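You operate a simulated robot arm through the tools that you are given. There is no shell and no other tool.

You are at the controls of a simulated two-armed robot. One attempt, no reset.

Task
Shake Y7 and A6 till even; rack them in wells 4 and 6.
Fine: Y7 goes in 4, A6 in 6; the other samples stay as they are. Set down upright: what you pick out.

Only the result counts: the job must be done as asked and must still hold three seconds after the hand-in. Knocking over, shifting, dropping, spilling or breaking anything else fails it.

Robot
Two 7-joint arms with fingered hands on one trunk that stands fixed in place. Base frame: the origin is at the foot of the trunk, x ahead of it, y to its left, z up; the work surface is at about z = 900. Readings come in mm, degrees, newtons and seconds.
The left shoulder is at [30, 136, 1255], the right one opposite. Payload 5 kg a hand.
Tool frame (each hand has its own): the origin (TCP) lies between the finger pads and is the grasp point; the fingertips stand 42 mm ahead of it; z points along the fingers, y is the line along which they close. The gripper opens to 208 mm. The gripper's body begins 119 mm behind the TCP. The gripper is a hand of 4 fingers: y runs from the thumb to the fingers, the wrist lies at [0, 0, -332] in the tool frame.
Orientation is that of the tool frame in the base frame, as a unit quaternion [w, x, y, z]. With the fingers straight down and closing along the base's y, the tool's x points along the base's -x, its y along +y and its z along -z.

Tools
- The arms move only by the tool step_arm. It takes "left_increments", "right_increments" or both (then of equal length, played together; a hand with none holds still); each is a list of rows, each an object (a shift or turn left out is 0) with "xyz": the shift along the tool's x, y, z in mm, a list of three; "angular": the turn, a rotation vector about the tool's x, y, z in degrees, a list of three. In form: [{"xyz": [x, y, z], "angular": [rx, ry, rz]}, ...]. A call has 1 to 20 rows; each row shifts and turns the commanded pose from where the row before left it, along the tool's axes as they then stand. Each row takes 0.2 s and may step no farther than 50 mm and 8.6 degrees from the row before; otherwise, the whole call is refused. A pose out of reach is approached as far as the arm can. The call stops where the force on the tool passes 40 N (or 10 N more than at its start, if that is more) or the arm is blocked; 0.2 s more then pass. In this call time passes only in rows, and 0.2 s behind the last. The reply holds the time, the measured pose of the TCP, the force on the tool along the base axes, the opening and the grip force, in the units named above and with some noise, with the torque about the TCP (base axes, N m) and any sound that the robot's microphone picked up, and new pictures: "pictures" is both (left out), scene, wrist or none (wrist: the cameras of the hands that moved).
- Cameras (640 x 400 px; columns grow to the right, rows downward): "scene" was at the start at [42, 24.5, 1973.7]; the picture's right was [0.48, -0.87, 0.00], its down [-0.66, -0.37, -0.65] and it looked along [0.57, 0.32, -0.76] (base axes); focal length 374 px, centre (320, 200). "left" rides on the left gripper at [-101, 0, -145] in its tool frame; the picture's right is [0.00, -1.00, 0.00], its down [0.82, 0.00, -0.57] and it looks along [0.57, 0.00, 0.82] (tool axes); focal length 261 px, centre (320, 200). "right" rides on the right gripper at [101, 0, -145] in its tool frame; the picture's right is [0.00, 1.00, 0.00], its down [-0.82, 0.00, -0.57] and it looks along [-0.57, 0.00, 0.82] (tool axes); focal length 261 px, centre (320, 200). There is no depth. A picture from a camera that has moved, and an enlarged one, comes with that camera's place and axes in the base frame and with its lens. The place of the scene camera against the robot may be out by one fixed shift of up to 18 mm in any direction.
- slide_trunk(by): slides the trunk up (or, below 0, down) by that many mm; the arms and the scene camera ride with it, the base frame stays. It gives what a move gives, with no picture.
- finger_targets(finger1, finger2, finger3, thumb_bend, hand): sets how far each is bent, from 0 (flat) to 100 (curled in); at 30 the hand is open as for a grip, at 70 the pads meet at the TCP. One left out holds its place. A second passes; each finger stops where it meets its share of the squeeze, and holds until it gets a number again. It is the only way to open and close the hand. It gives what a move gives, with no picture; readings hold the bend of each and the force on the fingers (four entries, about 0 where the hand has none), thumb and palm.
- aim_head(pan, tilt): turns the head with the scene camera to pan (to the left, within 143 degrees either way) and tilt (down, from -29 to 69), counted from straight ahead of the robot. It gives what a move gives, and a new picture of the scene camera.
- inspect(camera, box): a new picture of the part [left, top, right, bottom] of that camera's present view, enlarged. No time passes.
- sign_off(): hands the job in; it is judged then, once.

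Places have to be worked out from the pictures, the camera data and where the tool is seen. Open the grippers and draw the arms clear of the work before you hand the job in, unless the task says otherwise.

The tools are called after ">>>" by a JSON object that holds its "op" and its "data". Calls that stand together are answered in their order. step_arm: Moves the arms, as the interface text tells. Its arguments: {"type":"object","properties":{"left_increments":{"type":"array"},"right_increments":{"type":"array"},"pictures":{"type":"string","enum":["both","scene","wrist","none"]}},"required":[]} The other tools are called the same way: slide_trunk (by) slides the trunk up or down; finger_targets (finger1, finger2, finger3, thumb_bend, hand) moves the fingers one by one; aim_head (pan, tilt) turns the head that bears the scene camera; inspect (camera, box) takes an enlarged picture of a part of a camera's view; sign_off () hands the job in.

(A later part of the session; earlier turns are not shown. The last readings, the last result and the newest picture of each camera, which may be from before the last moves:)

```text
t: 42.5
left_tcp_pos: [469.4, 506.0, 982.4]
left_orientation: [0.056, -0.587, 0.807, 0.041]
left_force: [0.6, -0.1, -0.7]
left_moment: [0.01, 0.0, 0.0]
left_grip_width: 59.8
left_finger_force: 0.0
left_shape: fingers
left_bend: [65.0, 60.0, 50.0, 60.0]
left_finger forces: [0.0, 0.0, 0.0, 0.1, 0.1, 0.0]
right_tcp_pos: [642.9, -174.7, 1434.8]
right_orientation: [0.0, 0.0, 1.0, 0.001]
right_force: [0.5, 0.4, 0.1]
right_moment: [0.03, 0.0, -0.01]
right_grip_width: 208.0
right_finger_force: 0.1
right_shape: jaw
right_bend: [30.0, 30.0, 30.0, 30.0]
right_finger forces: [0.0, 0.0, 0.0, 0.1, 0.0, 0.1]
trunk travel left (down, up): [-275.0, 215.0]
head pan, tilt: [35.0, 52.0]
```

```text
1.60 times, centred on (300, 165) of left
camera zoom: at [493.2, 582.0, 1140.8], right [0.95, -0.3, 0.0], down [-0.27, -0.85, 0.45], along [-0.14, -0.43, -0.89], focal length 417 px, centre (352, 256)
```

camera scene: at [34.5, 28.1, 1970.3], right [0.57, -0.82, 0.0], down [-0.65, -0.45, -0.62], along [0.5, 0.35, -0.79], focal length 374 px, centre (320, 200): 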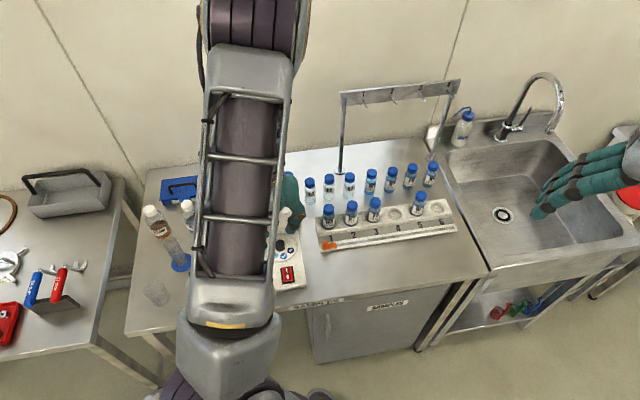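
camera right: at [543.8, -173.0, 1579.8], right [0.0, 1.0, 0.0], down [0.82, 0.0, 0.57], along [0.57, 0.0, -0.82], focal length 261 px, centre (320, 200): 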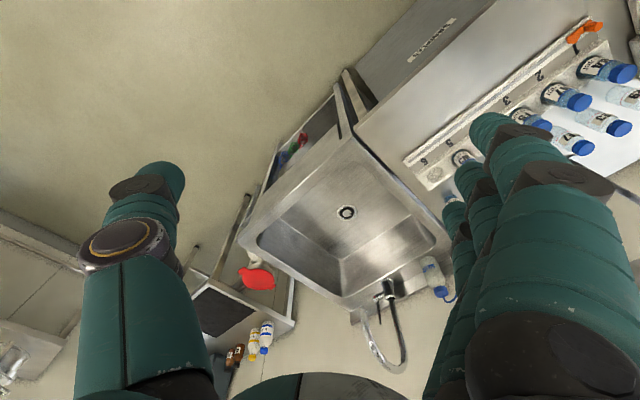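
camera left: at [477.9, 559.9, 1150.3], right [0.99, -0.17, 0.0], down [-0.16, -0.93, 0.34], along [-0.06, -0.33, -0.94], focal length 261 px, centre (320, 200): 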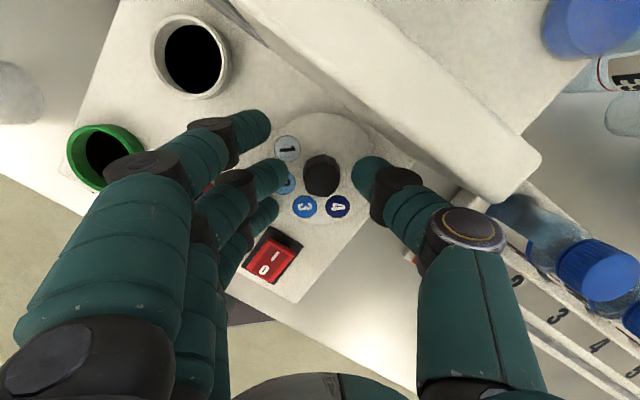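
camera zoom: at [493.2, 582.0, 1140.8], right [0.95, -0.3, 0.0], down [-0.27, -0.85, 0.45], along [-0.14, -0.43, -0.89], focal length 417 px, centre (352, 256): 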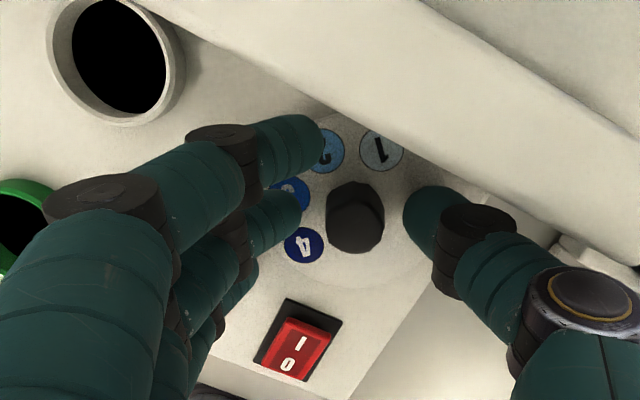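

The dial seems near 3 but maybe not exactly aligned. I lift the hand for an unobstructed look.

>>> {"op": "step_arm", "data": {"left_increments": [{"xyz": [-2.8, 0, -20]}, {"xyz": [-5.6, 0, -40]}, {"xyz": [-5.6, 0, -40]}], "pictures": "none"}}

>>> {"op": "inspect", "data": {"camera": "left", "box": [220, 60, 420, 190]}}

```text
t: 43.3
left_tcp_pos: [466.4, 502.6, 1084.4]
left_orientation: [0.056, -0.587, 0.807, 0.041]
left_force: [-0.7, 0.2, 0.6]
left_moment: [0.03, -0.13, -0.02]
left_grip_width: 59.7
left_finger_force: 0.1
left_shape: fingers
left_bend: [65.0, 60.0, 50.0, 60.0]
left_finger forces: [0.0, 0.0, 0.0, 0.0, 0.0, 0.0]
right_tcp_pos: [642.0, -174.5, 1435.8]
right_orientation: [0.0, 0.0, 1.0, 0.0]
right_force: [-0.3, -0.1, -0.9]
right_moment: [0.08, -0.05, 0.04]
right_grip_width: 207.9
right_finger_force: 0.0
right_shape: jaw
right_bend: [30.0, 30.0, 30.0, 30.0]
right_finger forces: [0.1, 0.0, 0.0, 0.0, 0.1, 0.0]
trunk travel left (down, up): [-275.0, 215.0]
head pan, tilt: [35.0, 52.0]
```

```text
3.08 times, centred on (320, 125) of left
camera zoom: at [490.8, 578.7, 1242.1], right [0.95, -0.3, 0.0], down [-0.27, -0.85, 0.45], along [-0.14, -0.43, -0.89], focal length 802 px, centre (320, 431)
```

zoom: 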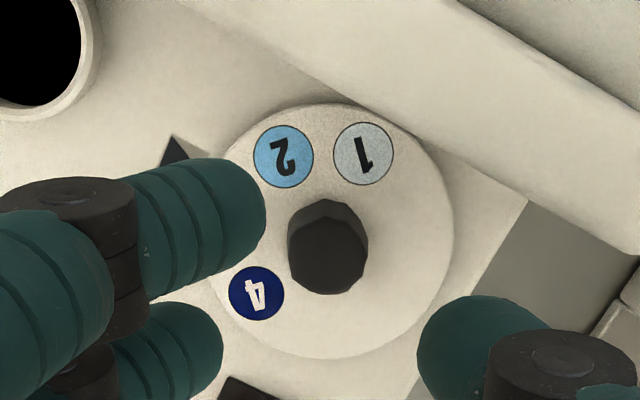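

>>> {"op": "finger_targets", "data": {"hand": "left", "finger1": 40, "finger2": 45, "finger3": 45}}

>>> {"op": "inspect", "data": {"camera": "left", "box": [220, 60, 420, 190]}}

```text
t: 44.3
left_tcp_pos: [467.9, 503.5, 1084.6]
left_orientation: [0.057, -0.587, 0.807, 0.041]
left_force: [0.0, 0.0, 0.4]
left_moment: [-0.02, 0.0, 0.01]
left_grip_width: 120.1
left_finger_force: 0.0
left_shape: fingers
left_bend: [40.0, 45.0, 45.0, 60.0]
left_finger forces: [0.1, 0.0, 0.1, 0.0, 0.0, 0.1]
right_tcp_pos: [642.3, -173.6, 1436.0]
right_orientation: [-0.001, 0.0, 1.0, 0.0]
right_force: [0.1, 0.6, -0.1]
right_moment: [-0.01, -0.02, -0.04]
right_grip_width: 207.7
right_finger_force: 0.0
right_shape: jaw
right_bend: [30.0, 30.0, 30.0, 30.0]
right_finger forces: [0.1, 0.0, 0.1, 0.0, 0.0, 0.0]
trunk travel left (down, up): [-275.0, 215.0]
head pan, tilt: [35.0, 52.0]
```

```text
3.08 times, centred on (320, 125) of left
camera zoom: at [492.2, 579.3, 1241.3], right [0.95, -0.3, 0.0], down [-0.27, -0.85, 0.45], along [-0.14, -0.43, -0.89], focal length 802 px, centre (320, 431)
```

zoom: 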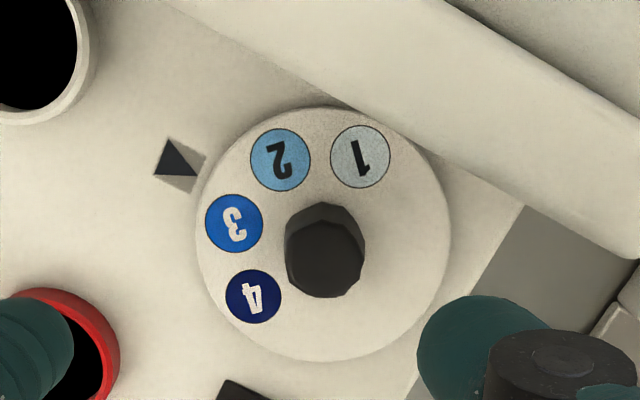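

Label 3 is ~19° short of the arrow, so 4 needs about 66° more: two more 33° turns. I go back down and grip again.

>>> {"op": "finger_targets", "data": {"hand": "left", "finger1": 65, "finger2": 60, "finger3": 50, "thumb_bend": 60}}

>>> {"op": "step_arm", "data": {"left_increments": [{"xyz": [5.6, 0, 40]}, {"xyz": [5.6, 0, 40]}, {"xyz": [2.8, 0, 20]}], "pictures": "none"}}

>>> {"op": "finger_targets", "data": {"hand": "left", "finger2": 75, "thumb_bend": 75}}

>>> {"op": "step_arm", "data": {"left_increments": [{"xyz": [0, 0.45, 0], "angular": [0.84, 0, 6]}, {"xyz": [0, 0.45, 0], "angular": [0.84, 0, 6]}, {"xyz": [0, 0.45, 0], "angular": [0.84, 0, 6]}, {"xyz": [0, 0.45, 0], "angular": [0.84, 0, 6]}, {"xyz": [0, 0.45, 0], "angular": [0.84, 0, 6]}], "pictures": "none"}}

>>> {"op": "inspect", "data": {"camera": "left", "box": [100, 40, 500, 290]}}

```text
t: 45.3
left_tcp_pos: [468.7, 502.9, 1082.9]
left_orientation: [0.056, -0.586, 0.807, 0.041]
left_force: [-0.1, -0.7, 0.4]
left_moment: [0.01, 0.01, 0.03]
left_grip_width: 60.2
left_finger_force: 0.0
left_shape: fingers
left_bend: [65.0, 60.0, 50.0, 60.0]
left_finger forces: [0.1, 0.0, 0.1, 0.0, 0.0, 0.0]
right_tcp_pos: [643.9, -173.6, 1435.2]
right_orientation: [0.0, 0.0, 1.0, 0.0]
right_force: [-0.1, -0.7, -0.5]
right_moment: [0.0, 0.0, 0.01]
right_grip_width: 207.8
right_finger_force: 0.0
right_shape: jaw
right_bend: [30.0, 30.0, 30.0, 30.0]
right_finger forces: [0.0, 0.0, 0.0, 0.0, 0.1, 0.1]
trunk travel left (down, up): [-275.0, 215.0]
head pan, tilt: [35.0, 52.0]
```

```text
t: 46.1
left_tcp_pos: [469.2, 504.4, 982.7]
left_orientation: [0.057, -0.587, 0.807, 0.041]
left_force: [-0.2, 1.0, -0.2]
left_moment: [-0.04, 0.03, -0.01]
left_grip_width: 60.1
left_finger_force: 0.0
left_shape: fingers
left_bend: [65.0, 60.0, 50.0, 60.0]
left_finger forces: [0.1, 0.0, 0.0, 0.1, 0.0, 0.0]
right_tcp_pos: [644.1, -174.1, 1435.3]
right_orientation: [0.0, 0.0, 1.0, -0.001]
right_force: [0.7, 0.4, -0.9]
right_moment: [-0.04, 0.0, 0.01]
right_grip_width: 208.1
right_finger_force: 0.0
right_shape: jaw
right_bend: [30.0, 30.0, 30.0, 30.0]
right_finger forces: [0.0, 0.0, 0.1, 0.0, 0.0, 0.0]
trunk travel left (down, up): [-275.0, 215.0]
head pan, tilt: [35.0, 52.0]
```

```text
t: 47.1
left_tcp_pos: [471.1, 502.8, 980.7]
left_orientation: [0.056, -0.587, 0.807, 0.041]
left_force: [13.9, -3.9, -9.7]
left_moment: [-0.11, -0.24, -0.02]
left_grip_width: 47.7
left_finger_force: 15.5
left_shape: fingers
left_bend: [65.0, 65.0, 50.0, 68.0]
left_finger forces: [0.0, 8.2, 0.0, 0.0, 21.5, 0.1]
right_tcp_pos: [644.5, -173.1, 1434.9]
right_orientation: [-0.001, 0.0, 1.0, 0.0]
right_force: [-1.2, 0.1, -0.1]
right_moment: [0.0, 0.0, 0.0]
right_grip_width: 207.9
right_finger_force: 0.1
right_shape: jaw
right_bend: [30.0, 30.0, 30.0, 30.0]
right_finger forces: [0.0, 0.1, 0.0, 0.0, 0.0, 0.1]
trunk travel left (down, up): [-275.0, 215.0]
head pan, tilt: [35.0, 52.0]
```

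```text
t: 48.3
left_tcp_pos: [467.4, 505.7, 982.8]
left_orientation: [0.064, -0.355, 0.932, 0.024]
left_force: [15.7, -13.1, -12.3]
left_moment: [-0.31, -0.4, 0.0]
left_grip_width: 49.2
left_finger_force: 15.7
left_shape: fingers
left_bend: [65.0, 66.0, 50.0, 68.0]
left_finger forces: [0.0, 5.5, 0.0, 0.0, 25.6, 0.1]
right_tcp_pos: [643.8, -173.9, 1434.2]
right_orientation: [-0.001, 0.0, 1.0, 0.0]
right_force: [-0.6, -0.4, -0.1]
right_moment: [-0.04, -0.02, 0.01]
right_grip_width: 207.8
right_finger_force: 0.0
right_shape: jaw
right_bend: [30.0, 30.0, 30.0, 30.0]
right_finger forces: [0.1, 0.0, 0.0, 0.0, 0.0, 0.1]
trunk travel left (down, up): [-275.0, 215.0]
head pan, tilt: [35.0, 52.0]
```

```text
1.60 times, centred on (300, 165) of left
camera zoom: at [528.1, 559.3, 1140.0], right [0.67, -0.74, 0.0], down [-0.66, -0.59, 0.45], along [-0.34, -0.3, -0.89], focal length 417 px, centre (352, 256)
```

zoom: 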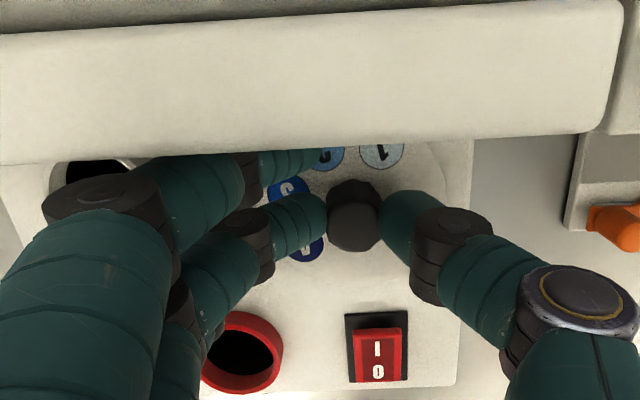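

3 has passed the arrow as expected; 4 needs ~34° more. I release, swing back, regrip and turn again.

>>> {"op": "finger_targets", "data": {"hand": "left", "finger2": 60, "thumb_bend": 60}}

>>> {"op": "step_arm", "data": {"left_increments": [{"xyz": [0, -0.45, 0], "angular": [-0.84, 0, -6]}, {"xyz": [0, -0.45, 0], "angular": [-0.84, 0, -6]}, {"xyz": [0, -0.45, 0], "angular": [-0.84, 0, -6]}, {"xyz": [0, -0.45, 0], "angular": [-0.84, 0, -6]}, {"xyz": [0, -0.45, 0], "angular": [-0.84, 0, -6]}], "pictures": "none"}}

>>> {"op": "finger_targets", "data": {"hand": "left", "finger1": 46}}

>>> {"op": "inspect", "data": {"camera": "left", "box": [100, 40, 500, 290]}}

```text
t: 49.3
left_tcp_pos: [466.9, 506.0, 982.4]
left_orientation: [0.066, -0.355, 0.932, 0.025]
left_force: [-0.3, 0.4, -0.2]
left_moment: [-0.05, 0.02, -0.02]
left_grip_width: 59.6
left_finger_force: 0.1
left_shape: fingers
left_bend: [65.0, 60.0, 50.0, 60.0]
left_finger forces: [0.0, 0.0, 0.0, 0.0, 0.0, 0.0]
right_tcp_pos: [644.2, -173.1, 1433.9]
right_orientation: [0.0, 0.0, 1.0, 0.0]
right_force: [-0.1, 0.4, -0.3]
right_moment: [-0.01, 0.0, -0.01]
right_grip_width: 207.9
right_finger_force: 0.2
right_shape: jaw
right_bend: [30.0, 30.0, 30.0, 30.0]
right_finger forces: [0.0, 0.1, 0.1, 0.0, 0.0, 0.1]
trunk travel left (down, up): [-275.0, 215.0]
head pan, tilt: [35.0, 52.0]
```

```text
t: 50.5
left_tcp_pos: [468.2, 503.8, 981.9]
left_orientation: [0.057, -0.587, 0.806, 0.042]
left_force: [-0.7, -0.2, 0.0]
left_moment: [0.0, 0.01, -0.01]
left_grip_width: 59.5
left_finger_force: 0.1
left_shape: fingers
left_bend: [65.0, 60.0, 50.0, 60.0]
left_finger forces: [0.0, 0.0, 0.0, 0.1, 0.0, 0.0]
right_tcp_pos: [642.1, -172.4, 1434.9]
right_orientation: [-0.001, 0.0, 1.0, 0.001]
right_force: [0.5, -1.0, 0.2]
right_moment: [0.02, 0.01, 0.03]
right_grip_width: 208.0
right_finger_force: 0.1
right_shape: jaw
right_bend: [30.0, 30.0, 30.0, 30.0]
right_finger forces: [0.0, 0.0, 0.0, 0.0, 0.1, 0.0]
trunk travel left (down, up): [-275.0, 215.0]
head pan, tilt: [35.0, 52.0]
```

```text
t: 51.5
left_tcp_pos: [467.6, 506.0, 982.0]
left_orientation: [0.057, -0.586, 0.807, 0.041]
left_force: [0.6, 0.6, 0.4]
left_moment: [0.02, -0.04, 0.0]
left_grip_width: 104.8
left_finger_force: 0.2
left_shape: fingers
left_bend: [46.0, 60.0, 50.0, 60.0]
left_finger forces: [0.0, 0.0, 0.0, 0.1, 0.0, 0.0]
right_tcp_pos: [642.0, -173.6, 1434.2]
right_orientation: [0.0, -0.001, 1.0, 0.0]
right_force: [0.4, -0.6, -0.5]
right_moment: [0.0, 0.01, -0.01]
right_grip_width: 208.0
right_finger_force: 0.1
right_shape: jaw
right_bend: [30.0, 30.0, 30.0, 30.0]
right_finger forces: [0.0, 0.1, 0.0, 0.0, 0.0, 0.0]
trunk travel left (down, up): [-275.0, 215.0]
head pan, tilt: [35.0, 52.0]
```

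```text
1.60 times, centred on (300, 165) of left
camera zoom: at [492.9, 581.6, 1140.6], right [0.95, -0.3, 0.0], down [-0.27, -0.85, 0.45], along [-0.14, -0.43, -0.89], focal length 417 px, centre (352, 256)
```

zoom: 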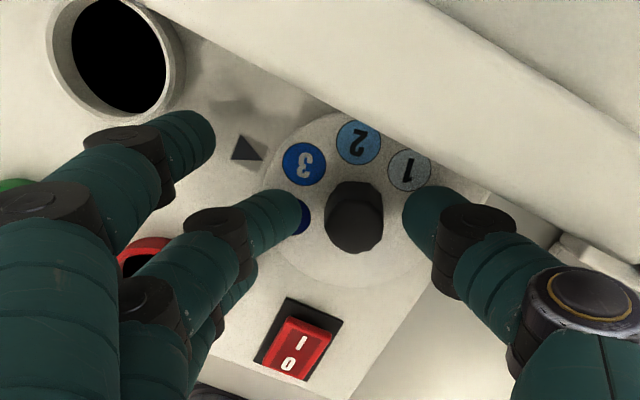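

>>> {"op": "finger_targets", "data": {"hand": "left", "finger1": 65}}

>>> {"op": "step_arm", "data": {"left_increments": [{"xyz": [0, -0.2, 0], "angular": [-0.42, 0, -3]}], "pictures": "none"}}

>>> {"op": "finger_targets", "data": {"hand": "left", "finger2": 75, "thumb_bend": 75}}

>>> {"op": "step_arm", "data": {"left_increments": [{"xyz": [0, 0.45, 0], "angular": [0.84, 0, 6]}, {"xyz": [0, 0.45, 0], "angular": [0.84, 0, 6]}, {"xyz": [0, 0.45, 0], "angular": [0.84, 0, 6]}, {"xyz": [0, 0.45, 0], "angular": [0.84, 0, 6]}, {"xyz": [0, 0.45, 0], "angular": [0.84, 0, 6]}, {"xyz": [0, 0.45, 0], "angular": [0.84, 0, 6]}], "pictures": "none"}}

>>> {"op": "finger_targets", "data": {"hand": "left", "finger2": 60, "thumb_bend": 60}}

>>> {"op": "step_arm", "data": {"left_increments": [{"xyz": [0, -0.45, 0], "angular": [-0.84, 0, -6]}, {"xyz": [0, -0.45, 0], "angular": [-0.84, 0, -6]}, {"xyz": [0, -0.45, 0], "angular": [-0.84, 0, -6]}, {"xyz": [0, -0.45, 0], "angular": [-0.84, 0, -6]}, {"xyz": [0, -0.45, 0], "angular": [-0.84, 0, -6]}, {"xyz": [-2.8, 0, -20]}, {"xyz": [-5.6, 0, -40]}, {"xyz": [-5.6, 0, -40]}], "pictures": "none"}}

>>> {"op": "finger_targets", "data": {"hand": "left", "finger1": 40, "finger2": 45, "finger3": 45}}

>>> {"op": "inspect", "data": {"camera": "left", "box": [220, 60, 420, 190]}}

```text
t: 52.5
left_tcp_pos: [468.1, 504.9, 983.6]
left_orientation: [0.057, -0.586, 0.807, 0.042]
left_force: [0.5, 0.4, -0.2]
left_moment: [-0.04, -0.02, 0.04]
left_grip_width: 59.9
left_finger_force: 0.0
left_shape: fingers
left_bend: [65.0, 60.0, 50.0, 60.0]
left_finger forces: [0.1, 0.1, 0.0, 0.1, 0.0, 0.1]
right_tcp_pos: [643.7, -173.8, 1435.4]
right_orientation: [0.001, -0.001, 1.0, 0.001]
right_force: [1.0, 0.5, 0.4]
right_moment: [-0.01, -0.01, -0.02]
right_grip_width: 208.0
right_finger_force: 0.1
right_shape: jaw
right_bend: [30.0, 30.0, 30.0, 30.0]
right_finger forces: [0.1, 0.1, 0.0, 0.1, 0.0, 0.2]
trunk travel left (down, up): [-275.0, 215.0]
head pan, tilt: [35.0, 52.0]
```

```text
t: 52.9
left_tcp_pos: [468.3, 505.5, 983.7]
left_orientation: [0.056, -0.607, 0.791, 0.043]
left_force: [-0.1, 0.4, 0.3]
left_moment: [0.01, 0.02, -0.01]
left_grip_width: 60.0
left_finger_force: 0.1
left_shape: fingers
left_bend: [65.0, 60.0, 50.0, 60.0]
left_finger forces: [0.1, 0.0, 0.0, 0.0, 0.1, 0.0]
right_tcp_pos: [643.5, -175.0, 1435.2]
right_orientation: [-0.001, -0.001, 1.0, 0.0]
right_force: [0.4, -0.3, -0.6]
right_moment: [0.03, 0.05, 0.01]
right_grip_width: 207.8
right_finger_force: 0.2
right_shape: jaw
right_bend: [30.0, 30.0, 30.0, 30.0]
right_finger forces: [0.0, 0.1, 0.0, 0.1, 0.0, 0.0]
trunk travel left (down, up): [-275.0, 215.0]
head pan, tilt: [35.0, 52.0]
```

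```text
t: 53.9
left_tcp_pos: [470.8, 505.7, 983.3]
left_orientation: [0.055, -0.607, 0.791, 0.042]
left_force: [14.2, -2.0, -7.7]
left_moment: [-0.06, -0.21, -0.03]
left_grip_width: 48.0
left_finger_force: 15.3
left_shape: fingers
left_bend: [65.0, 65.0, 50.0, 68.0]
left_finger forces: [0.0, 9.2, 0.1, 0.0, 21.5, 0.0]
right_tcp_pos: [643.8, -173.6, 1434.1]
right_orientation: [-0.002, -0.001, 1.0, 0.0]
right_force: [0.5, 0.9, 0.0]
right_moment: [-0.02, 0.02, -0.03]
right_grip_width: 207.9
right_finger_force: 0.0
right_shape: jaw
right_bend: [30.0, 30.0, 30.0, 30.0]
right_finger forces: [0.1, 0.0, 0.1, 0.1, 0.1, 0.1]
trunk travel left (down, up): [-275.0, 215.0]
head pan, tilt: [35.0, 52.0]
```

```text
t: 55.3
left_tcp_pos: [468.8, 506.8, 983.1]
left_orientation: [0.066, -0.329, 0.942, 0.024]
left_force: [26.1, -2.8, -1.0]
left_moment: [-0.08, -0.9, 0.63]
left_grip_width: 49.7
left_finger_force: 22.2
left_shape: fingers
left_bend: [65.0, 66.0, 50.0, 68.0]
left_finger forces: [5.5, 6.8, 0.0, 0.0, 32.4, 0.0]
right_tcp_pos: [644.9, -174.4, 1434.3]
right_orientation: [-0.001, 0.0, 1.0, 0.001]
right_force: [0.3, -0.3, 0.4]
right_moment: [-0.01, -0.03, -0.01]
right_grip_width: 207.7
right_finger_force: 0.0
right_shape: jaw
right_bend: [30.0, 30.0, 30.0, 30.0]
right_finger forces: [0.2, 0.0, 0.1, 0.1, 0.0, 0.0]
trunk travel left (down, up): [-275.0, 215.0]
head pan, tilt: [35.0, 52.0]
```

```text
t: 56.3
left_tcp_pos: [465.8, 506.5, 982.5]
left_orientation: [0.065, -0.331, 0.941, 0.024]
left_force: [-0.5, -0.5, 0.4]
left_moment: [0.02, 0.0, 0.0]
left_grip_width: 60.1
left_finger_force: 0.1
left_shape: fingers
left_bend: [65.0, 60.0, 50.0, 60.0]
left_finger forces: [0.0, 0.1, 0.0, 0.0, 0.1, 0.0]
right_tcp_pos: [643.0, -173.6, 1436.3]
right_orientation: [0.001, 0.0, 1.0, 0.001]
right_force: [-0.5, 0.3, 0.0]
right_moment: [0.0, 0.08, -0.01]
right_grip_width: 208.1
right_finger_force: 0.1
right_shape: jaw
right_bend: [30.0, 30.0, 30.0, 30.0]
right_finger forces: [0.0, 0.0, 0.0, 0.1, 0.0, 0.0]
trunk travel left (down, up): [-275.0, 215.0]
head pan, tilt: [35.0, 52.0]
```

```text
t: 58.1
left_tcp_pos: [467.6, 502.7, 1083.8]
left_orientation: [0.058, -0.564, 0.823, 0.039]
left_force: [0.5, 0.2, 0.9]
left_moment: [-0.01, -0.11, 0.0]
left_grip_width: 59.7
left_finger_force: 0.0
left_shape: fingers
left_bend: [65.0, 60.0, 50.0, 60.0]
left_finger forces: [0.0, 0.0, 0.0, 0.1, 0.0, 0.1]
right_tcp_pos: [643.4, -173.7, 1434.2]
right_orientation: [-0.001, 0.0, 1.0, 0.0]
right_force: [-1.0, -1.0, 0.2]
right_moment: [0.05, -0.05, -0.01]
right_grip_width: 207.6
right_finger_force: 0.1
right_shape: jaw
right_bend: [30.0, 30.0, 30.0, 30.0]
right_finger forces: [0.1, 0.0, 0.0, 0.0, 0.0, 0.0]
trunk travel left (down, up): [-275.0, 215.0]
head pan, tilt: [35.0, 52.0]
```

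```text
t: 59.1
left_tcp_pos: [467.2, 504.1, 1084.6]
left_orientation: [0.058, -0.565, 0.822, 0.039]
left_force: [1.0, 0.2, 0.4]
left_moment: [0.0, 0.02, 0.01]
left_grip_width: 120.0
left_finger_force: 0.1
left_shape: fingers
left_bend: [40.0, 45.0, 45.0, 60.0]
left_finger forces: [0.0, 0.1, 0.1, 0.1, 0.0, 0.0]
right_tcp_pos: [643.4, -174.2, 1434.0]
right_orientation: [-0.001, -0.001, 1.0, 0.0]
right_force: [-1.2, 0.4, 0.8]
right_moment: [0.02, 0.02, -0.03]
right_grip_width: 207.8
right_finger_force: 0.1
right_shape: jaw
right_bend: [30.0, 30.0, 30.0, 30.0]
right_finger forces: [0.0, 0.0, 0.1, 0.0, 0.0, 0.0]
trunk travel left (down, up): [-275.0, 215.0]
head pan, tilt: [35.0, 52.0]
```

```text
3.08 times, centred on (320, 125) of left
camera zoom: at [495.9, 579.1, 1241.3], right [0.94, -0.35, 0.0], down [-0.32, -0.83, 0.45], along [-0.16, -0.42, -0.89], focal length 802 px, centre (320, 431)
```

zoom: 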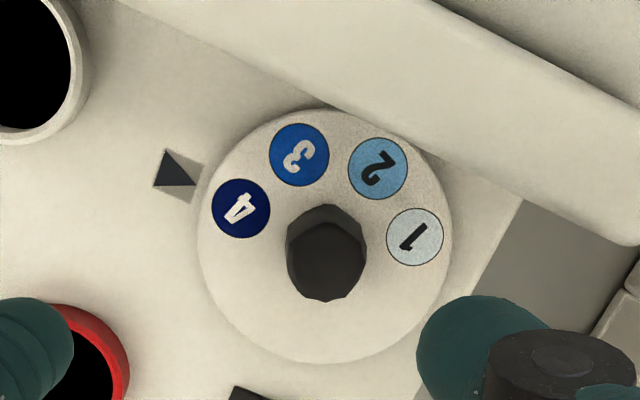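

Label 4 now sits at the arrow within a few degrees. Next I raise the hand, level it and turn it so it closes across the vial row.

>>> {"op": "step_arm", "data": {"left_increments": [{"xyz": [-5.9, 0, -42]}, {"xyz": [-5.9, 0, -42]}, {"xyz": [-5.9, 0, -42]}, {"xyz": [-5.9, 0, -42]}, {"angular": [0, 8, 0]}, {"angular": [0, 0, 8.15]}, {"angular": [0, 0, 8.15]}, {"angular": [0, 0, 8.15]}, {"angular": [0, 0, 8.15]}, {"angular": [0, 0, 8.15]}, {"angular": [0, 0, 8.15]}, {"angular": [0, 0, 8.15]}, {"angular": [0, 0, 8.15]}, {"angular": [0, 0, 8.15]}, {"angular": [0, 0, 8.15]}, {"angular": [0, 0, 8.15]}, {"angular": [0, 0, 8.15]}, {"angular": [0, 0, 8.15]}, {"angular": [0, 0, 8.15]}]}}

>>> {"op": "finger_targets", "data": {"hand": "left", "finger1": 55, "finger2": 55, "finger3": 55, "thumb_bend": 55}}

>>> {"op": "inspect", "data": {"camera": "scene", "box": [190, 150, 310, 310]}}

```text
t: 63.1
left_tcp_pos: [468.7, 505.4, 1253.2]
left_orientation: [0.0, 0.384, 0.923, 0.001]
left_force: [0.1, 0.5, -0.1]
left_moment: [0.02, 0.01, 0.05]
left_grip_width: 120.3
left_finger_force: 0.1
left_shape: fingers
left_bend: [40.0, 45.0, 45.0, 60.0]
left_finger forces: [0.0, 0.0, 0.0, 0.0, 0.0, 0.0]
right_tcp_pos: [643.7, -173.6, 1435.1]
right_orientation: [0.0, 0.0, 1.0, 0.0]
right_force: [-0.1, 0.7, -0.1]
right_moment: [-0.01, -0.05, 0.01]
right_grip_width: 207.7
right_finger_force: 0.0
right_shape: jaw
right_bend: [30.0, 30.0, 30.0, 30.0]
right_finger forces: [0.0, 0.0, 0.0, 0.0, 0.1, 0.0]
trunk travel left (down, up): [-275.0, 215.0]
head pan, tilt: [35.0, 52.0]
camera scene: at [35.5, 30.0, 1970.2], right [0.57, -0.82, 0.0], down [-0.65, -0.45, -0.62], along [0.5, 0.35, -0.79], focal length 374 px, centre (320, 200)
camera left: at [540.3, 434.4, 1398.6], right [-0.71, -0.71, 0.0], down [-0.58, 0.58, 0.57], along [-0.4, 0.4, -0.82], focal length 261 px, centre (320, 200)
```

scene: 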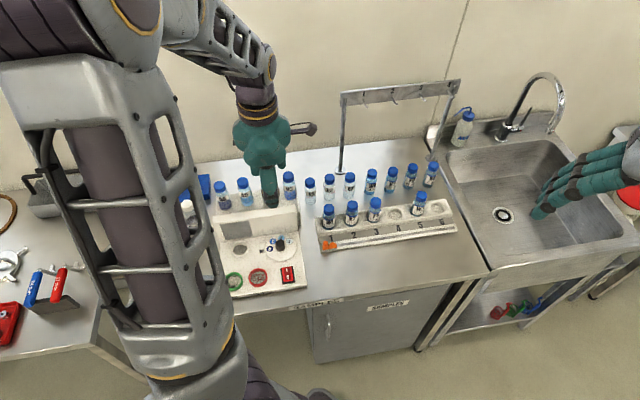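
left: 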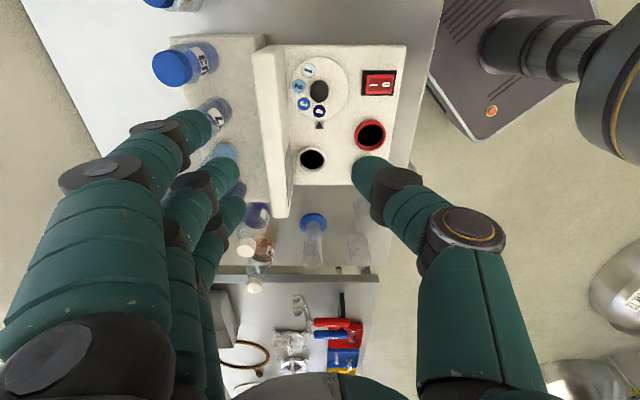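

```text
t: 64.1
left_tcp_pos: [469.5, 505.7, 1253.2]
left_orientation: [0.0, 0.383, 0.924, 0.001]
left_force: [0.0, 0.2, -0.3]
left_moment: [0.01, 0.01, 0.0]
left_grip_width: 95.3
left_finger_force: 0.1
left_shape: fingers
left_bend: [55.0, 55.0, 55.0, 55.0]
left_finger forces: [0.0, 0.0, 0.0, 0.0, 0.0, 0.0]
right_tcp_pos: [644.8, -174.3, 1434.2]
right_orientation: [0.0, 0.0, 1.0, 0.0]
right_force: [-0.5, 0.1, -0.6]
right_moment: [-0.02, -0.02, -0.04]
right_grip_width: 208.0
right_finger_force: 0.0
right_shape: jaw
right_bend: [30.0, 30.0, 30.0, 30.0]
right_finger forces: [0.0, 0.0, 0.0, 0.0, 0.0, 0.0]
trunk travel left (down, up): [-275.0, 215.0]
head pan, tilt: [35.0, 52.0]
```

```text
2.50 times, centred on (250, 230) of scene
camera zoom: at [35.7, 29.9, 1970.2], right [0.57, -0.82, 0.0], down [-0.65, -0.45, -0.62], along [0.5, 0.35, -0.79], focal length 934 px, centre (495, 125)
```

zoom: 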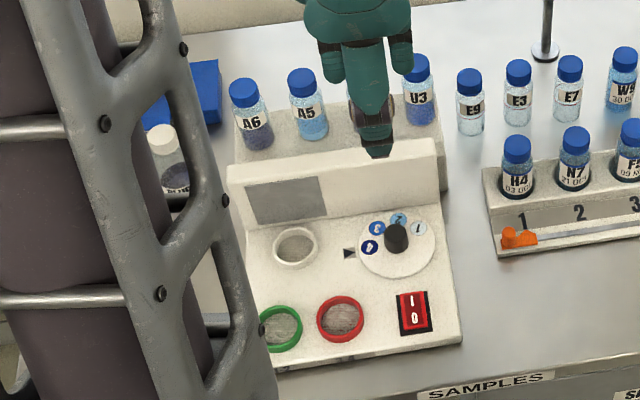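

The dial reads 4. I move above Y7 and look.

>>> {"op": "step_arm", "data": {"left_increments": [{"xyz": [3.8, 39.2, 0]}, {"xyz": [3.8, 39.2, 0]}, {"xyz": [3.8, 39.2, 0]}, {"xyz": [3.8, 39.2, 0]}, {"xyz": [0, 0, 40]}]}}

>>> {"op": "inspect", "data": {"camera": "left", "box": [220, 40, 420, 240]}}

>>> {"op": "inspect", "data": {"camera": "scene", "box": [210, 160, 260, 220]}}

```text
t: 65.3
left_tcp_pos: [569.3, 626.6, 1210.3]
left_orientation: [0.0, 0.383, 0.924, 0.001]
left_force: [-0.4, 0.3, -0.1]
left_moment: [-0.06, 0.08, 0.0]
left_grip_width: 95.4
left_finger_force: 0.0
left_shape: fingers
left_bend: [55.0, 55.0, 55.0, 55.0]
left_finger forces: [0.0, 0.0, 0.0, 0.0, 0.0, 0.0]
right_tcp_pos: [643.3, -172.8, 1434.8]
right_orientation: [-0.001, 0.0, 1.0, -0.001]
right_force: [-0.2, -0.1, -0.1]
right_moment: [-0.03, 0.0, 0.0]
right_grip_width: 207.9
right_finger_force: 0.2
right_shape: jaw
right_bend: [30.0, 30.0, 30.0, 30.0]
right_finger forces: [0.0, 0.1, 0.0, 0.0, 0.0, 0.0]
trunk travel left (down, up): [-275.0, 215.0]
head pan, tilt: [35.0, 52.0]
camera scene: at [36.0, 30.2, 1970.1], right [0.57, -0.82, 0.0], down [-0.65, -0.45, -0.62], along [0.5, 0.35, -0.79], focal length 374 px, centre (320, 200)
camera left: at [641.0, 556.1, 1355.3], right [-0.71, -0.71, 0.0], down [-0.58, 0.58, 0.57], along [-0.41, 0.4, -0.82], focal length 261 px, centre (320, 200)
```

scene: 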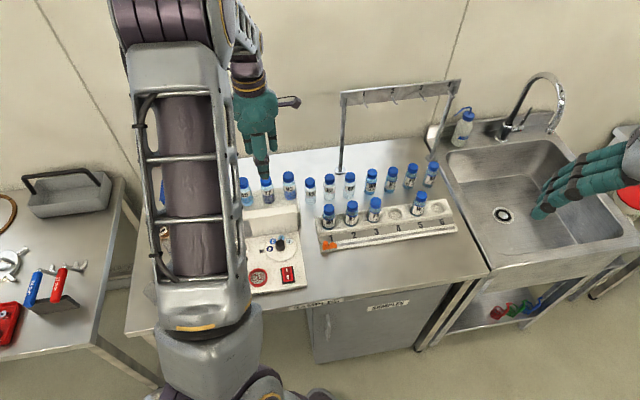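
left: 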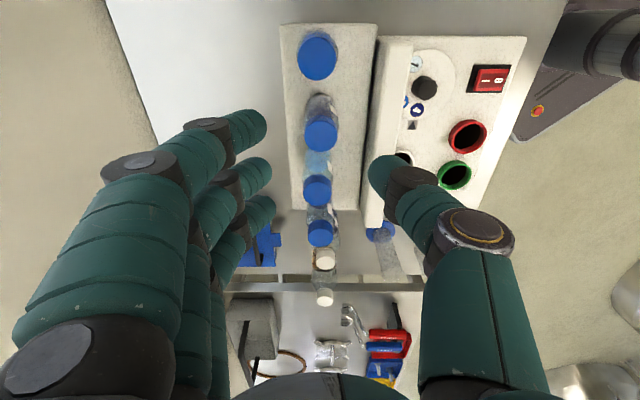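

```text
2.00 times, centred on (320, 140) of left
camera zoom: at [641.0, 556.1, 1355.3], right [-0.71, -0.71, 0.0], down [-0.58, 0.58, 0.57], along [-0.41, 0.4, -0.82], focal length 521 px, centre (320, 320)
```

zoom: 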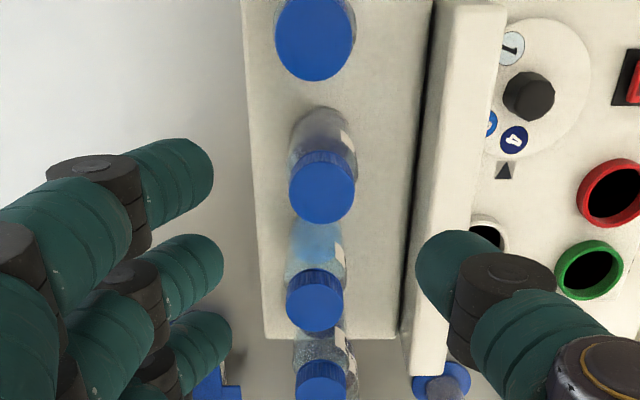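

```text
6.67 times, centred on (235, 190) of scene
camera zoom: at [36.0, 30.2, 1970.1], right [0.57, -0.82, 0.0], down [-0.65, -0.45, -0.62], along [0.5, 0.35, -0.79], focal length 2492 px, centre (887, 267)
```

zoom: 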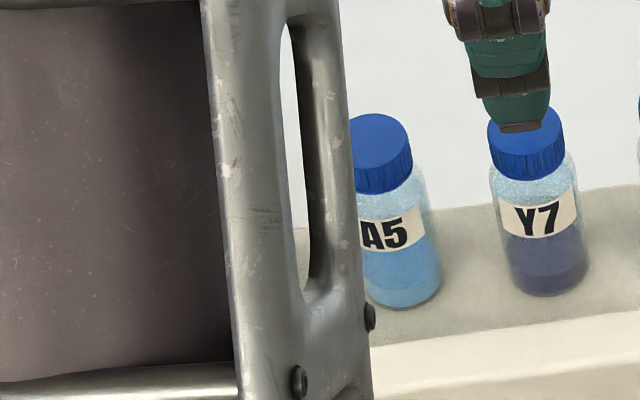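

The alignment with Y7 looks close. I descend to just above cap height and re-measure.

>>> {"op": "step_arm", "data": {"left_increments": [{"xyz": [1.5, 0, 40]}, {"xyz": [0, 0, 43]}], "pictures": "none"}}

>>> {"op": "inspect", "data": {"camera": "left", "box": [200, 20, 440, 200]}}

>>> {"op": "inspect", "data": {"camera": "scene", "box": [230, 120, 310, 220]}}

```text
t: 65.9
left_tcp_pos: [569.6, 627.3, 1129.2]
left_orientation: [0.0, 0.384, 0.923, 0.0]
left_force: [0.7, 0.0, 1.2]
left_moment: [-0.03, 0.07, -0.01]
left_grip_width: 95.1
left_finger_force: 0.1
left_shape: fingers
left_bend: [55.0, 55.0, 55.0, 55.0]
left_finger forces: [0.0, 0.1, 0.1, 0.0, 0.1, 0.0]
right_tcp_pos: [644.5, -172.2, 1434.7]
right_orientation: [-0.002, 0.0, 1.0, 0.0]
right_force: [1.2, 0.3, 0.0]
right_moment: [-0.06, 0.09, 0.03]
right_grip_width: 207.9
right_finger_force: 0.0
right_shape: jaw
right_bend: [30.0, 30.0, 30.0, 30.0]
right_finger forces: [0.1, 0.0, 0.1, 0.0, 0.1, 0.1]
trunk travel left (down, up): [-275.0, 215.0]
head pan, tilt: [35.0, 52.0]
```

```text
2.22 times, centred on (320, 110) of left
camera zoom: at [640.8, 556.5, 1274.7], right [-0.71, -0.71, 0.0], down [-0.58, 0.58, 0.57], along [-0.41, 0.4, -0.82], focal length 579 px, centre (320, 400)
```

zoom: 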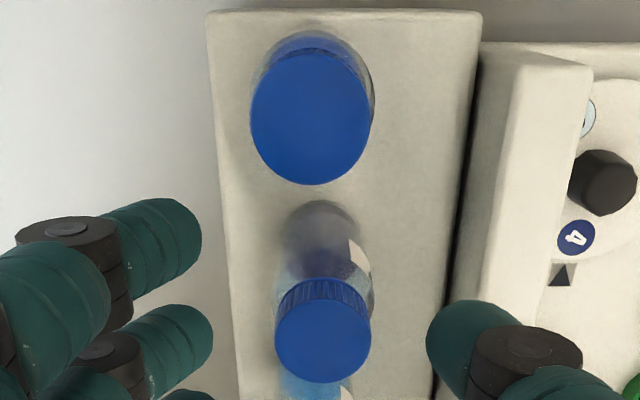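

```text
4.00 times, centred on (270, 170) of scene
camera zoom: at [37.1, 30.7, 1970.1], right [0.57, -0.82, 0.0], down [-0.65, -0.45, -0.61], along [0.5, 0.35, -0.79], focal length 1495 px, centre (520, 320)
```

zoom: 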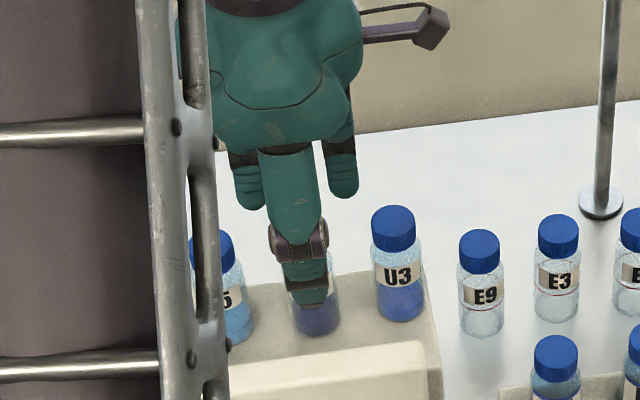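

Cap top works out at z≈1090 with the pinch centred on Y7 (within ~2 mm). I lower to TCP z≈1064 so the pads span the upper body.

>>> {"op": "step_arm", "data": {"left_increments": [{"xyz": [0, 0, 22]}, {"xyz": [0, 0, 22]}, {"xyz": [0, 0, 21]}], "pictures": "wrist"}}

>>> {"op": "inspect", "data": {"camera": "scene", "box": [230, 120, 310, 220]}}

```text
t: 66.7
left_tcp_pos: [569.4, 627.5, 1064.8]
left_orientation: [0.0, 0.383, 0.924, 0.0]
left_force: [0.1, 0.5, -1.0]
left_moment: [-0.02, 0.02, 0.01]
left_grip_width: 95.2
left_finger_force: 0.0
left_shape: fingers
left_bend: [55.0, 55.0, 55.0, 55.0]
left_finger forces: [0.0, 0.1, 0.1, 0.1, 0.0, 0.0]
right_tcp_pos: [643.6, -174.0, 1434.1]
right_orientation: [0.0, -0.001, 1.0, 0.0]
right_force: [0.1, 0.0, 0.1]
right_moment: [-0.01, 0.05, 0.0]
right_grip_width: 208.0
right_finger_force: 0.0
right_shape: jaw
right_bend: [30.0, 30.0, 30.0, 30.0]
right_finger forces: [0.1, 0.0, 0.0, 0.0, 0.0, 0.0]
trunk travel left (down, up): [-275.0, 215.0]
head pan, tilt: [35.0, 52.0]
camera left: at [641.2, 557.2, 1209.7], right [-0.71, -0.71, 0.0], down [-0.58, 0.58, 0.57], along [-0.41, 0.4, -0.82], focal length 261 px, centre (320, 200)
```

left: 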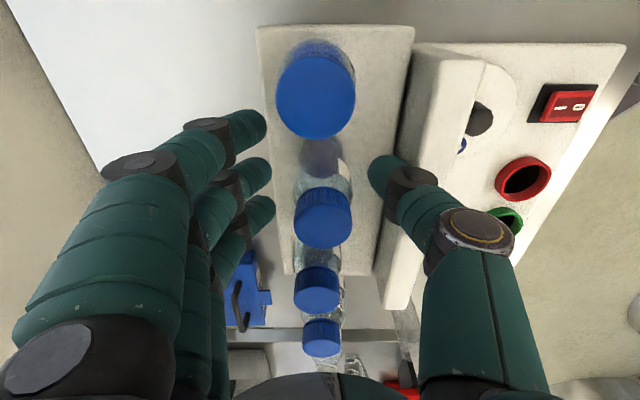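

```text
4.00 times, centred on (270, 170) of scene
camera zoom: at [36.3, 30.3, 1970.1], right [0.57, -0.82, 0.0], down [-0.65, -0.45, -0.62], along [0.5, 0.35, -0.79], focal length 1495 px, centre (520, 320)
```

zoom: 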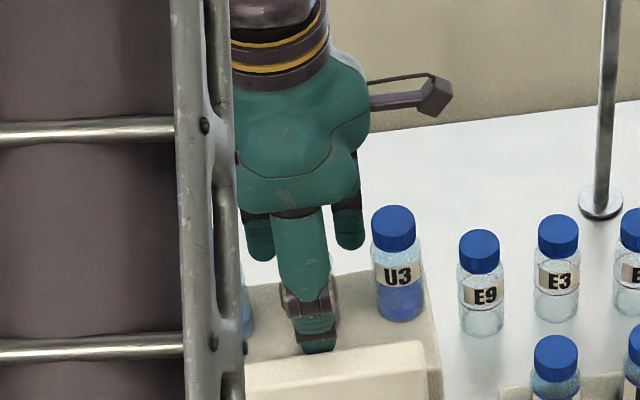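

Y7's cap is centred under the hand. I close thumb and middle finger on it, with side fingers partly in as a cage.

>>> {"op": "finger_targets", "data": {"hand": "left", "finger1": 64, "finger2": 72, "finger3": 64, "thumb_bend": 72}}

>>> {"op": "inspect", "data": {"camera": "left", "box": [160, 40, 480, 300]}}

>>> {"op": "inspect", "data": {"camera": "scene", "box": [230, 120, 310, 220]}}

```text
t: 67.7
left_tcp_pos: [569.8, 627.4, 1064.4]
left_orientation: [0.0, 0.383, 0.924, 0.0]
left_force: [-1.3, -0.1, 0.1]
left_moment: [0.02, 0.03, 0.0]
left_grip_width: 47.0
left_finger_force: 11.5
left_shape: fingers
left_bend: [64.0, 58.0, 64.0, 69.0]
left_finger forces: [0.0, 11.2, 0.0, 0.1, 11.7, 0.1]
right_tcp_pos: [642.9, -173.8, 1435.2]
right_orientation: [0.001, 0.0, 1.0, 0.0]
right_force: [-0.3, 0.6, 0.7]
right_moment: [0.01, 0.0, 0.0]
right_grip_width: 207.7
right_finger_force: 0.2
right_shape: jaw
right_bend: [30.0, 30.0, 30.0, 30.0]
right_finger forces: [0.1, 0.0, 0.0, 0.0, 0.1, 0.0]
trunk travel left (down, up): [-275.0, 215.0]
head pan, tilt: [35.0, 52.0]
```

```text
1.54 times, centred on (320, 170) of left
camera zoom: at [640.9, 556.7, 1210.2], right [-0.71, -0.71, 0.0], down [-0.58, 0.58, 0.57], along [-0.41, 0.4, -0.82], focal length 401 px, centre (320, 246)
```

zoom: 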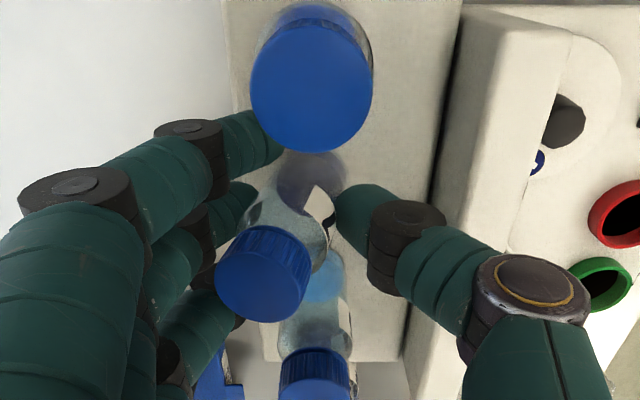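

```text
4.00 times, centred on (270, 170) of scene
camera zoom: at [35.7, 29.7, 1970.2], right [0.57, -0.82, 0.0], down [-0.65, -0.45, -0.62], along [0.5, 0.35, -0.79], focal length 1495 px, centre (520, 320)
```

zoom: 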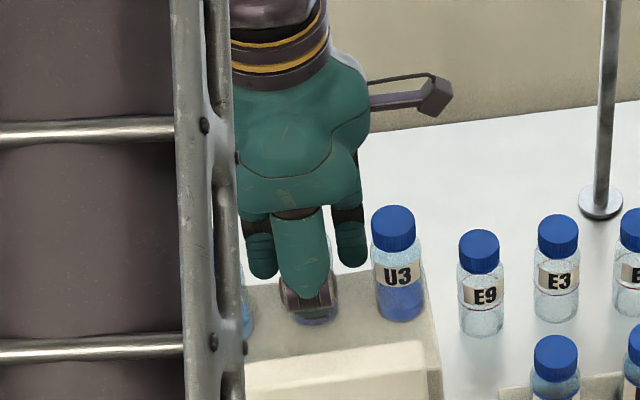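

The thumb overpowered the finger and tipped the vial back a bit. I bring thumb and finger to equal bends so the vial stands upright between them.

>>> {"op": "finger_targets", "data": {"hand": "left", "finger2": 62, "thumb_bend": 62}}

>>> {"op": "inspect", "data": {"camera": "left", "box": [160, 40, 480, 300]}}

>>> {"op": "inspect", "data": {"camera": "scene", "box": [230, 120, 310, 220]}}

```text
t: 68.7
left_tcp_pos: [569.5, 627.5, 1064.4]
left_orientation: [0.0, 0.383, 0.924, -0.001]
left_force: [0.4, -0.3, 0.2]
left_moment: [-0.03, -0.03, 0.02]
left_grip_width: 57.7
left_finger_force: 1.0
left_shape: fingers
left_bend: [64.0, 62.0, 64.0, 62.0]
left_finger forces: [0.0, 0.5, 0.1, 0.0, 0.4, 0.1]
right_tcp_pos: [643.5, -173.4, 1434.1]
right_orientation: [0.001, 0.001, 1.0, 0.001]
right_force: [0.6, 0.0, -0.9]
right_moment: [0.0, 0.0, 0.02]
right_grip_width: 207.9
right_finger_force: 0.1
right_shape: jaw
right_bend: [30.0, 30.0, 30.0, 30.0]
right_finger forces: [0.0, 0.0, 0.0, 0.0, 0.0, 0.0]
trunk travel left (down, up): [-275.0, 215.0]
head pan, tilt: [35.0, 52.0]
```

```text
1.54 times, centred on (320, 170) of left
camera zoom: at [641.0, 556.8, 1210.2], right [-0.71, -0.71, 0.0], down [-0.58, 0.58, 0.57], along [-0.41, 0.4, -0.82], focal length 401 px, centre (320, 246)
```

zoom: 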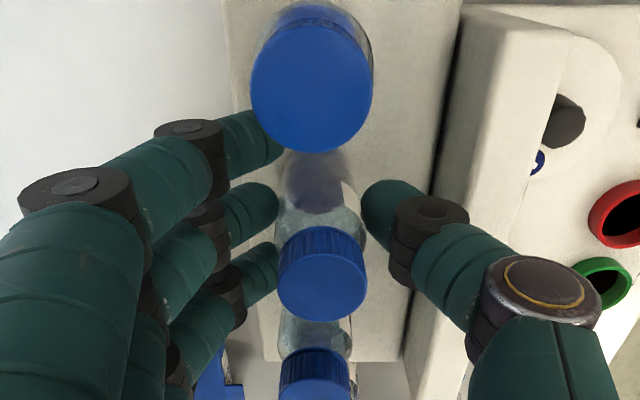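

```text
4.00 times, centred on (270, 170) of scene
camera zoom: at [35.8, 29.8, 1970.2], right [0.57, -0.82, 0.0], down [-0.65, -0.45, -0.62], along [0.5, 0.35, -0.79], focal length 1495 px, centre (520, 320)
```

zoom: 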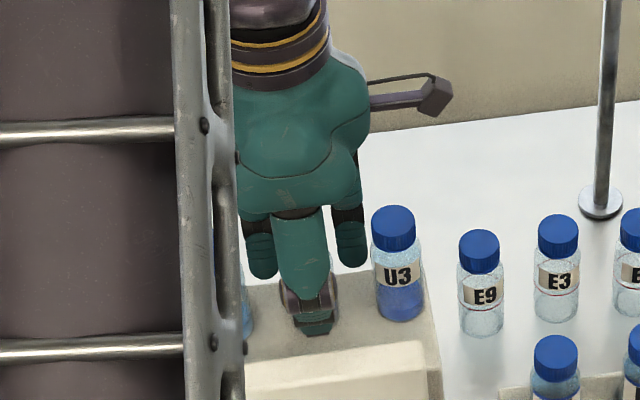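

Y7 stands upright between the pads with a light touch. Now I squeeze with the fingers only, the thumb holding its place.

>>> {"op": "finger_targets", "data": {"hand": "left", "finger2": 72}}

>>> {"op": "inspect", "data": {"camera": "left", "box": [160, 40, 480, 300]}}

```text
t: 69.7
left_tcp_pos: [570.4, 628.2, 1065.2]
left_orientation: [0.0, 0.384, 0.924, 0.0]
left_force: [0.4, 1.5, 4.1]
left_moment: [0.0, -0.04, 0.01]
left_grip_width: 64.0
left_finger_force: 8.3
left_shape: fingers
left_bend: [64.0, 65.0, 64.0, 61.0]
left_finger forces: [0.0, 9.2, 0.1, 0.0, 7.3, 0.0]
right_tcp_pos: [642.2, -173.9, 1434.2]
right_orientation: [-0.001, 0.0, 1.0, 0.0]
right_force: [-0.5, -0.2, -0.7]
right_moment: [0.02, -0.02, -0.06]
right_grip_width: 208.0
right_finger_force: 0.1
right_shape: jaw
right_bend: [30.0, 30.0, 30.0, 30.0]
right_finger forces: [0.1, 0.0, 0.1, 0.0, 0.0, 0.0]
trunk travel left (down, up): [-275.0, 215.0]
head pan, tilt: [35.0, 52.0]
```

```text
1.54 times, centred on (320, 170) of left
camera zoom: at [640.9, 556.8, 1210.4], right [-0.71, -0.71, 0.0], down [-0.58, 0.58, 0.57], along [-0.41, 0.4, -0.82], focal length 401 px, centre (320, 246)
```

zoom: 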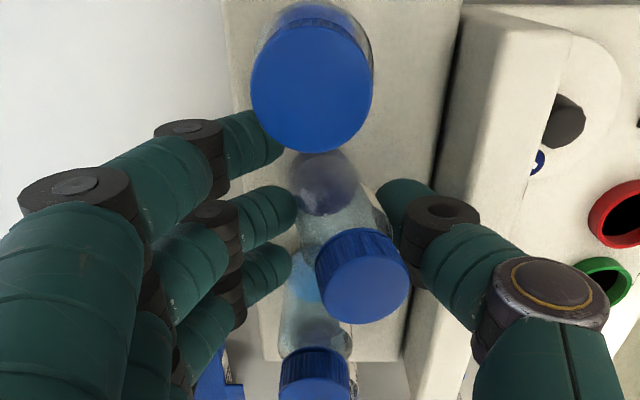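

The squeeze leans it toward the thumb, since the thumb gives slightly. I advance the thumb by position (63.5) to bring the vial upright while the finger yields.

>>> {"op": "finger_targets", "data": {"hand": "left", "thumb_bend": 64}}

>>> {"op": "inspect", "data": {"camera": "left", "box": [160, 40, 480, 300]}}

```text
t: 70.7
left_tcp_pos: [569.1, 627.9, 1065.1]
left_orientation: [0.0, 0.383, 0.924, 0.0]
left_force: [1.1, 0.5, 1.9]
left_moment: [0.04, 0.02, -0.01]
left_grip_width: 62.5
left_finger_force: 9.7
left_shape: fingers
left_bend: [64.0, 64.0, 64.0, 62.0]
left_finger forces: [0.1, 10.4, 0.0, 0.1, 9.3, 0.0]
right_tcp_pos: [643.5, -174.2, 1433.4]
right_orientation: [-0.001, 0.0, 1.0, 0.0]
right_force: [-0.5, -0.3, -0.5]
right_moment: [0.0, -0.02, 0.02]
right_grip_width: 207.9
right_finger_force: 0.0
right_shape: jaw
right_bend: [30.0, 30.0, 30.0, 30.0]
right_finger forces: [0.0, 0.0, 0.0, 0.0, 0.1, 0.0]
trunk travel left (down, up): [-275.0, 215.0]
head pan, tilt: [35.0, 52.0]
```

```text
1.54 times, centred on (320, 170) of left
camera zoom: at [640.9, 556.7, 1210.2], right [-0.71, -0.71, 0.0], down [-0.58, 0.58, 0.57], along [-0.41, 0.4, -0.82], focal length 401 px, centre (320, 246)
```

zoom: 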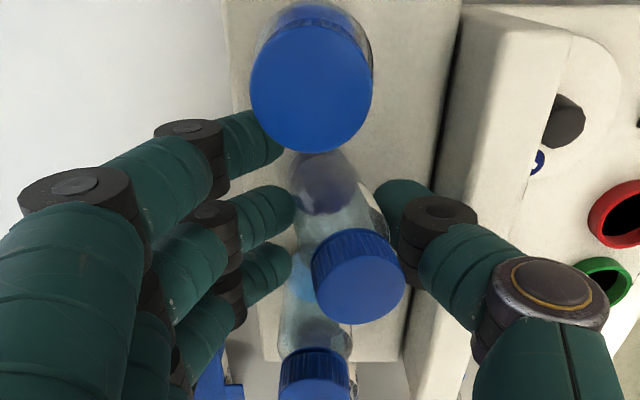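

>>> {"op": "finger_targets", "data": {"hand": "left", "thumb_bend": 66}}

>>> {"op": "inspect", "data": {"camera": "left", "box": [160, 40, 480, 300]}}

```text
t: 71.7
left_tcp_pos: [568.6, 627.6, 1065.4]
left_orientation: [0.001, 0.384, 0.923, 0.0]
left_force: [0.1, -0.8, 0.2]
left_moment: [-0.01, -0.01, -0.02]
left_grip_width: 60.6
left_finger_force: 11.1
left_shape: fingers
left_bend: [64.0, 64.0, 64.0, 63.0]
left_finger forces: [0.1, 11.1, 0.1, 0.0, 11.3, 0.0]
right_tcp_pos: [643.0, -173.4, 1434.5]
right_orientation: [0.0, 0.0, 1.0, 0.0]
right_force: [0.2, 0.0, -0.3]
right_moment: [-0.01, 0.0, -0.02]
right_grip_width: 207.9
right_finger_force: 0.0
right_shape: jaw
right_bend: [30.0, 30.0, 30.0, 30.0]
right_finger forces: [0.0, 0.0, 0.1, 0.1, 0.0, 0.0]
trunk travel left (down, up): [-275.0, 215.0]
head pan, tilt: [35.0, 52.0]
```

```text
1.54 times, centred on (320, 170) of left
camera zoom: at [641.0, 556.8, 1210.1], right [-0.71, -0.71, 0.0], down [-0.58, 0.58, 0.57], along [-0.41, 0.4, -0.82], focal length 401 px, centre (320, 246)
```

zoom: 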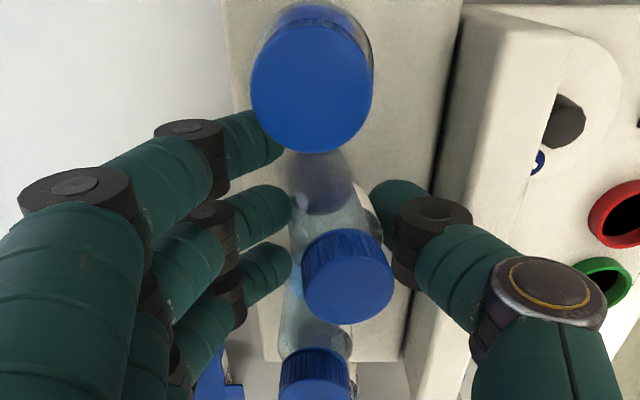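

>>> {"op": "finger_targets", "data": {"hand": "left", "thumb_bend": 67}}

>>> {"op": "inspect", "data": {"camera": "left", "box": [160, 40, 480, 300]}}

```text
t: 72.7
left_tcp_pos: [570.1, 628.5, 1065.5]
left_orientation: [0.0, 0.383, 0.924, 0.0]
left_force: [0.7, 0.2, -0.4]
left_moment: [-0.02, -0.01, -0.02]
left_grip_width: 59.3
left_finger_force: 12.0
left_shape: fingers
left_bend: [64.0, 63.0, 64.0, 64.0]
left_finger forces: [0.0, 12.1, 0.0, 0.1, 12.2, 0.1]
right_tcp_pos: [643.0, -174.3, 1434.5]
right_orientation: [0.0, 0.001, 1.0, 0.0]
right_force: [-0.5, -0.1, -0.5]
right_moment: [0.01, 0.01, 0.02]
right_grip_width: 207.6
right_finger_force: 0.1
right_shape: jaw
right_bend: [30.0, 30.0, 30.0, 30.0]
right_finger forces: [0.0, 0.1, 0.0, 0.0, 0.1, 0.0]
trunk travel left (down, up): [-275.0, 215.0]
head pan, tilt: [35.0, 52.0]
```

```text
1.54 times, centred on (320, 170) of left
camera zoom: at [641.0, 556.8, 1210.1], right [-0.71, -0.71, 0.0], down [-0.58, 0.58, 0.57], along [-0.41, 0.4, -0.82], focal length 401 px, centre (320, 246)
```

zoom: 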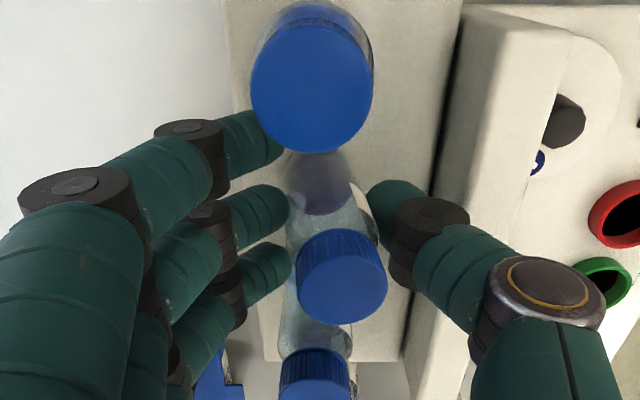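

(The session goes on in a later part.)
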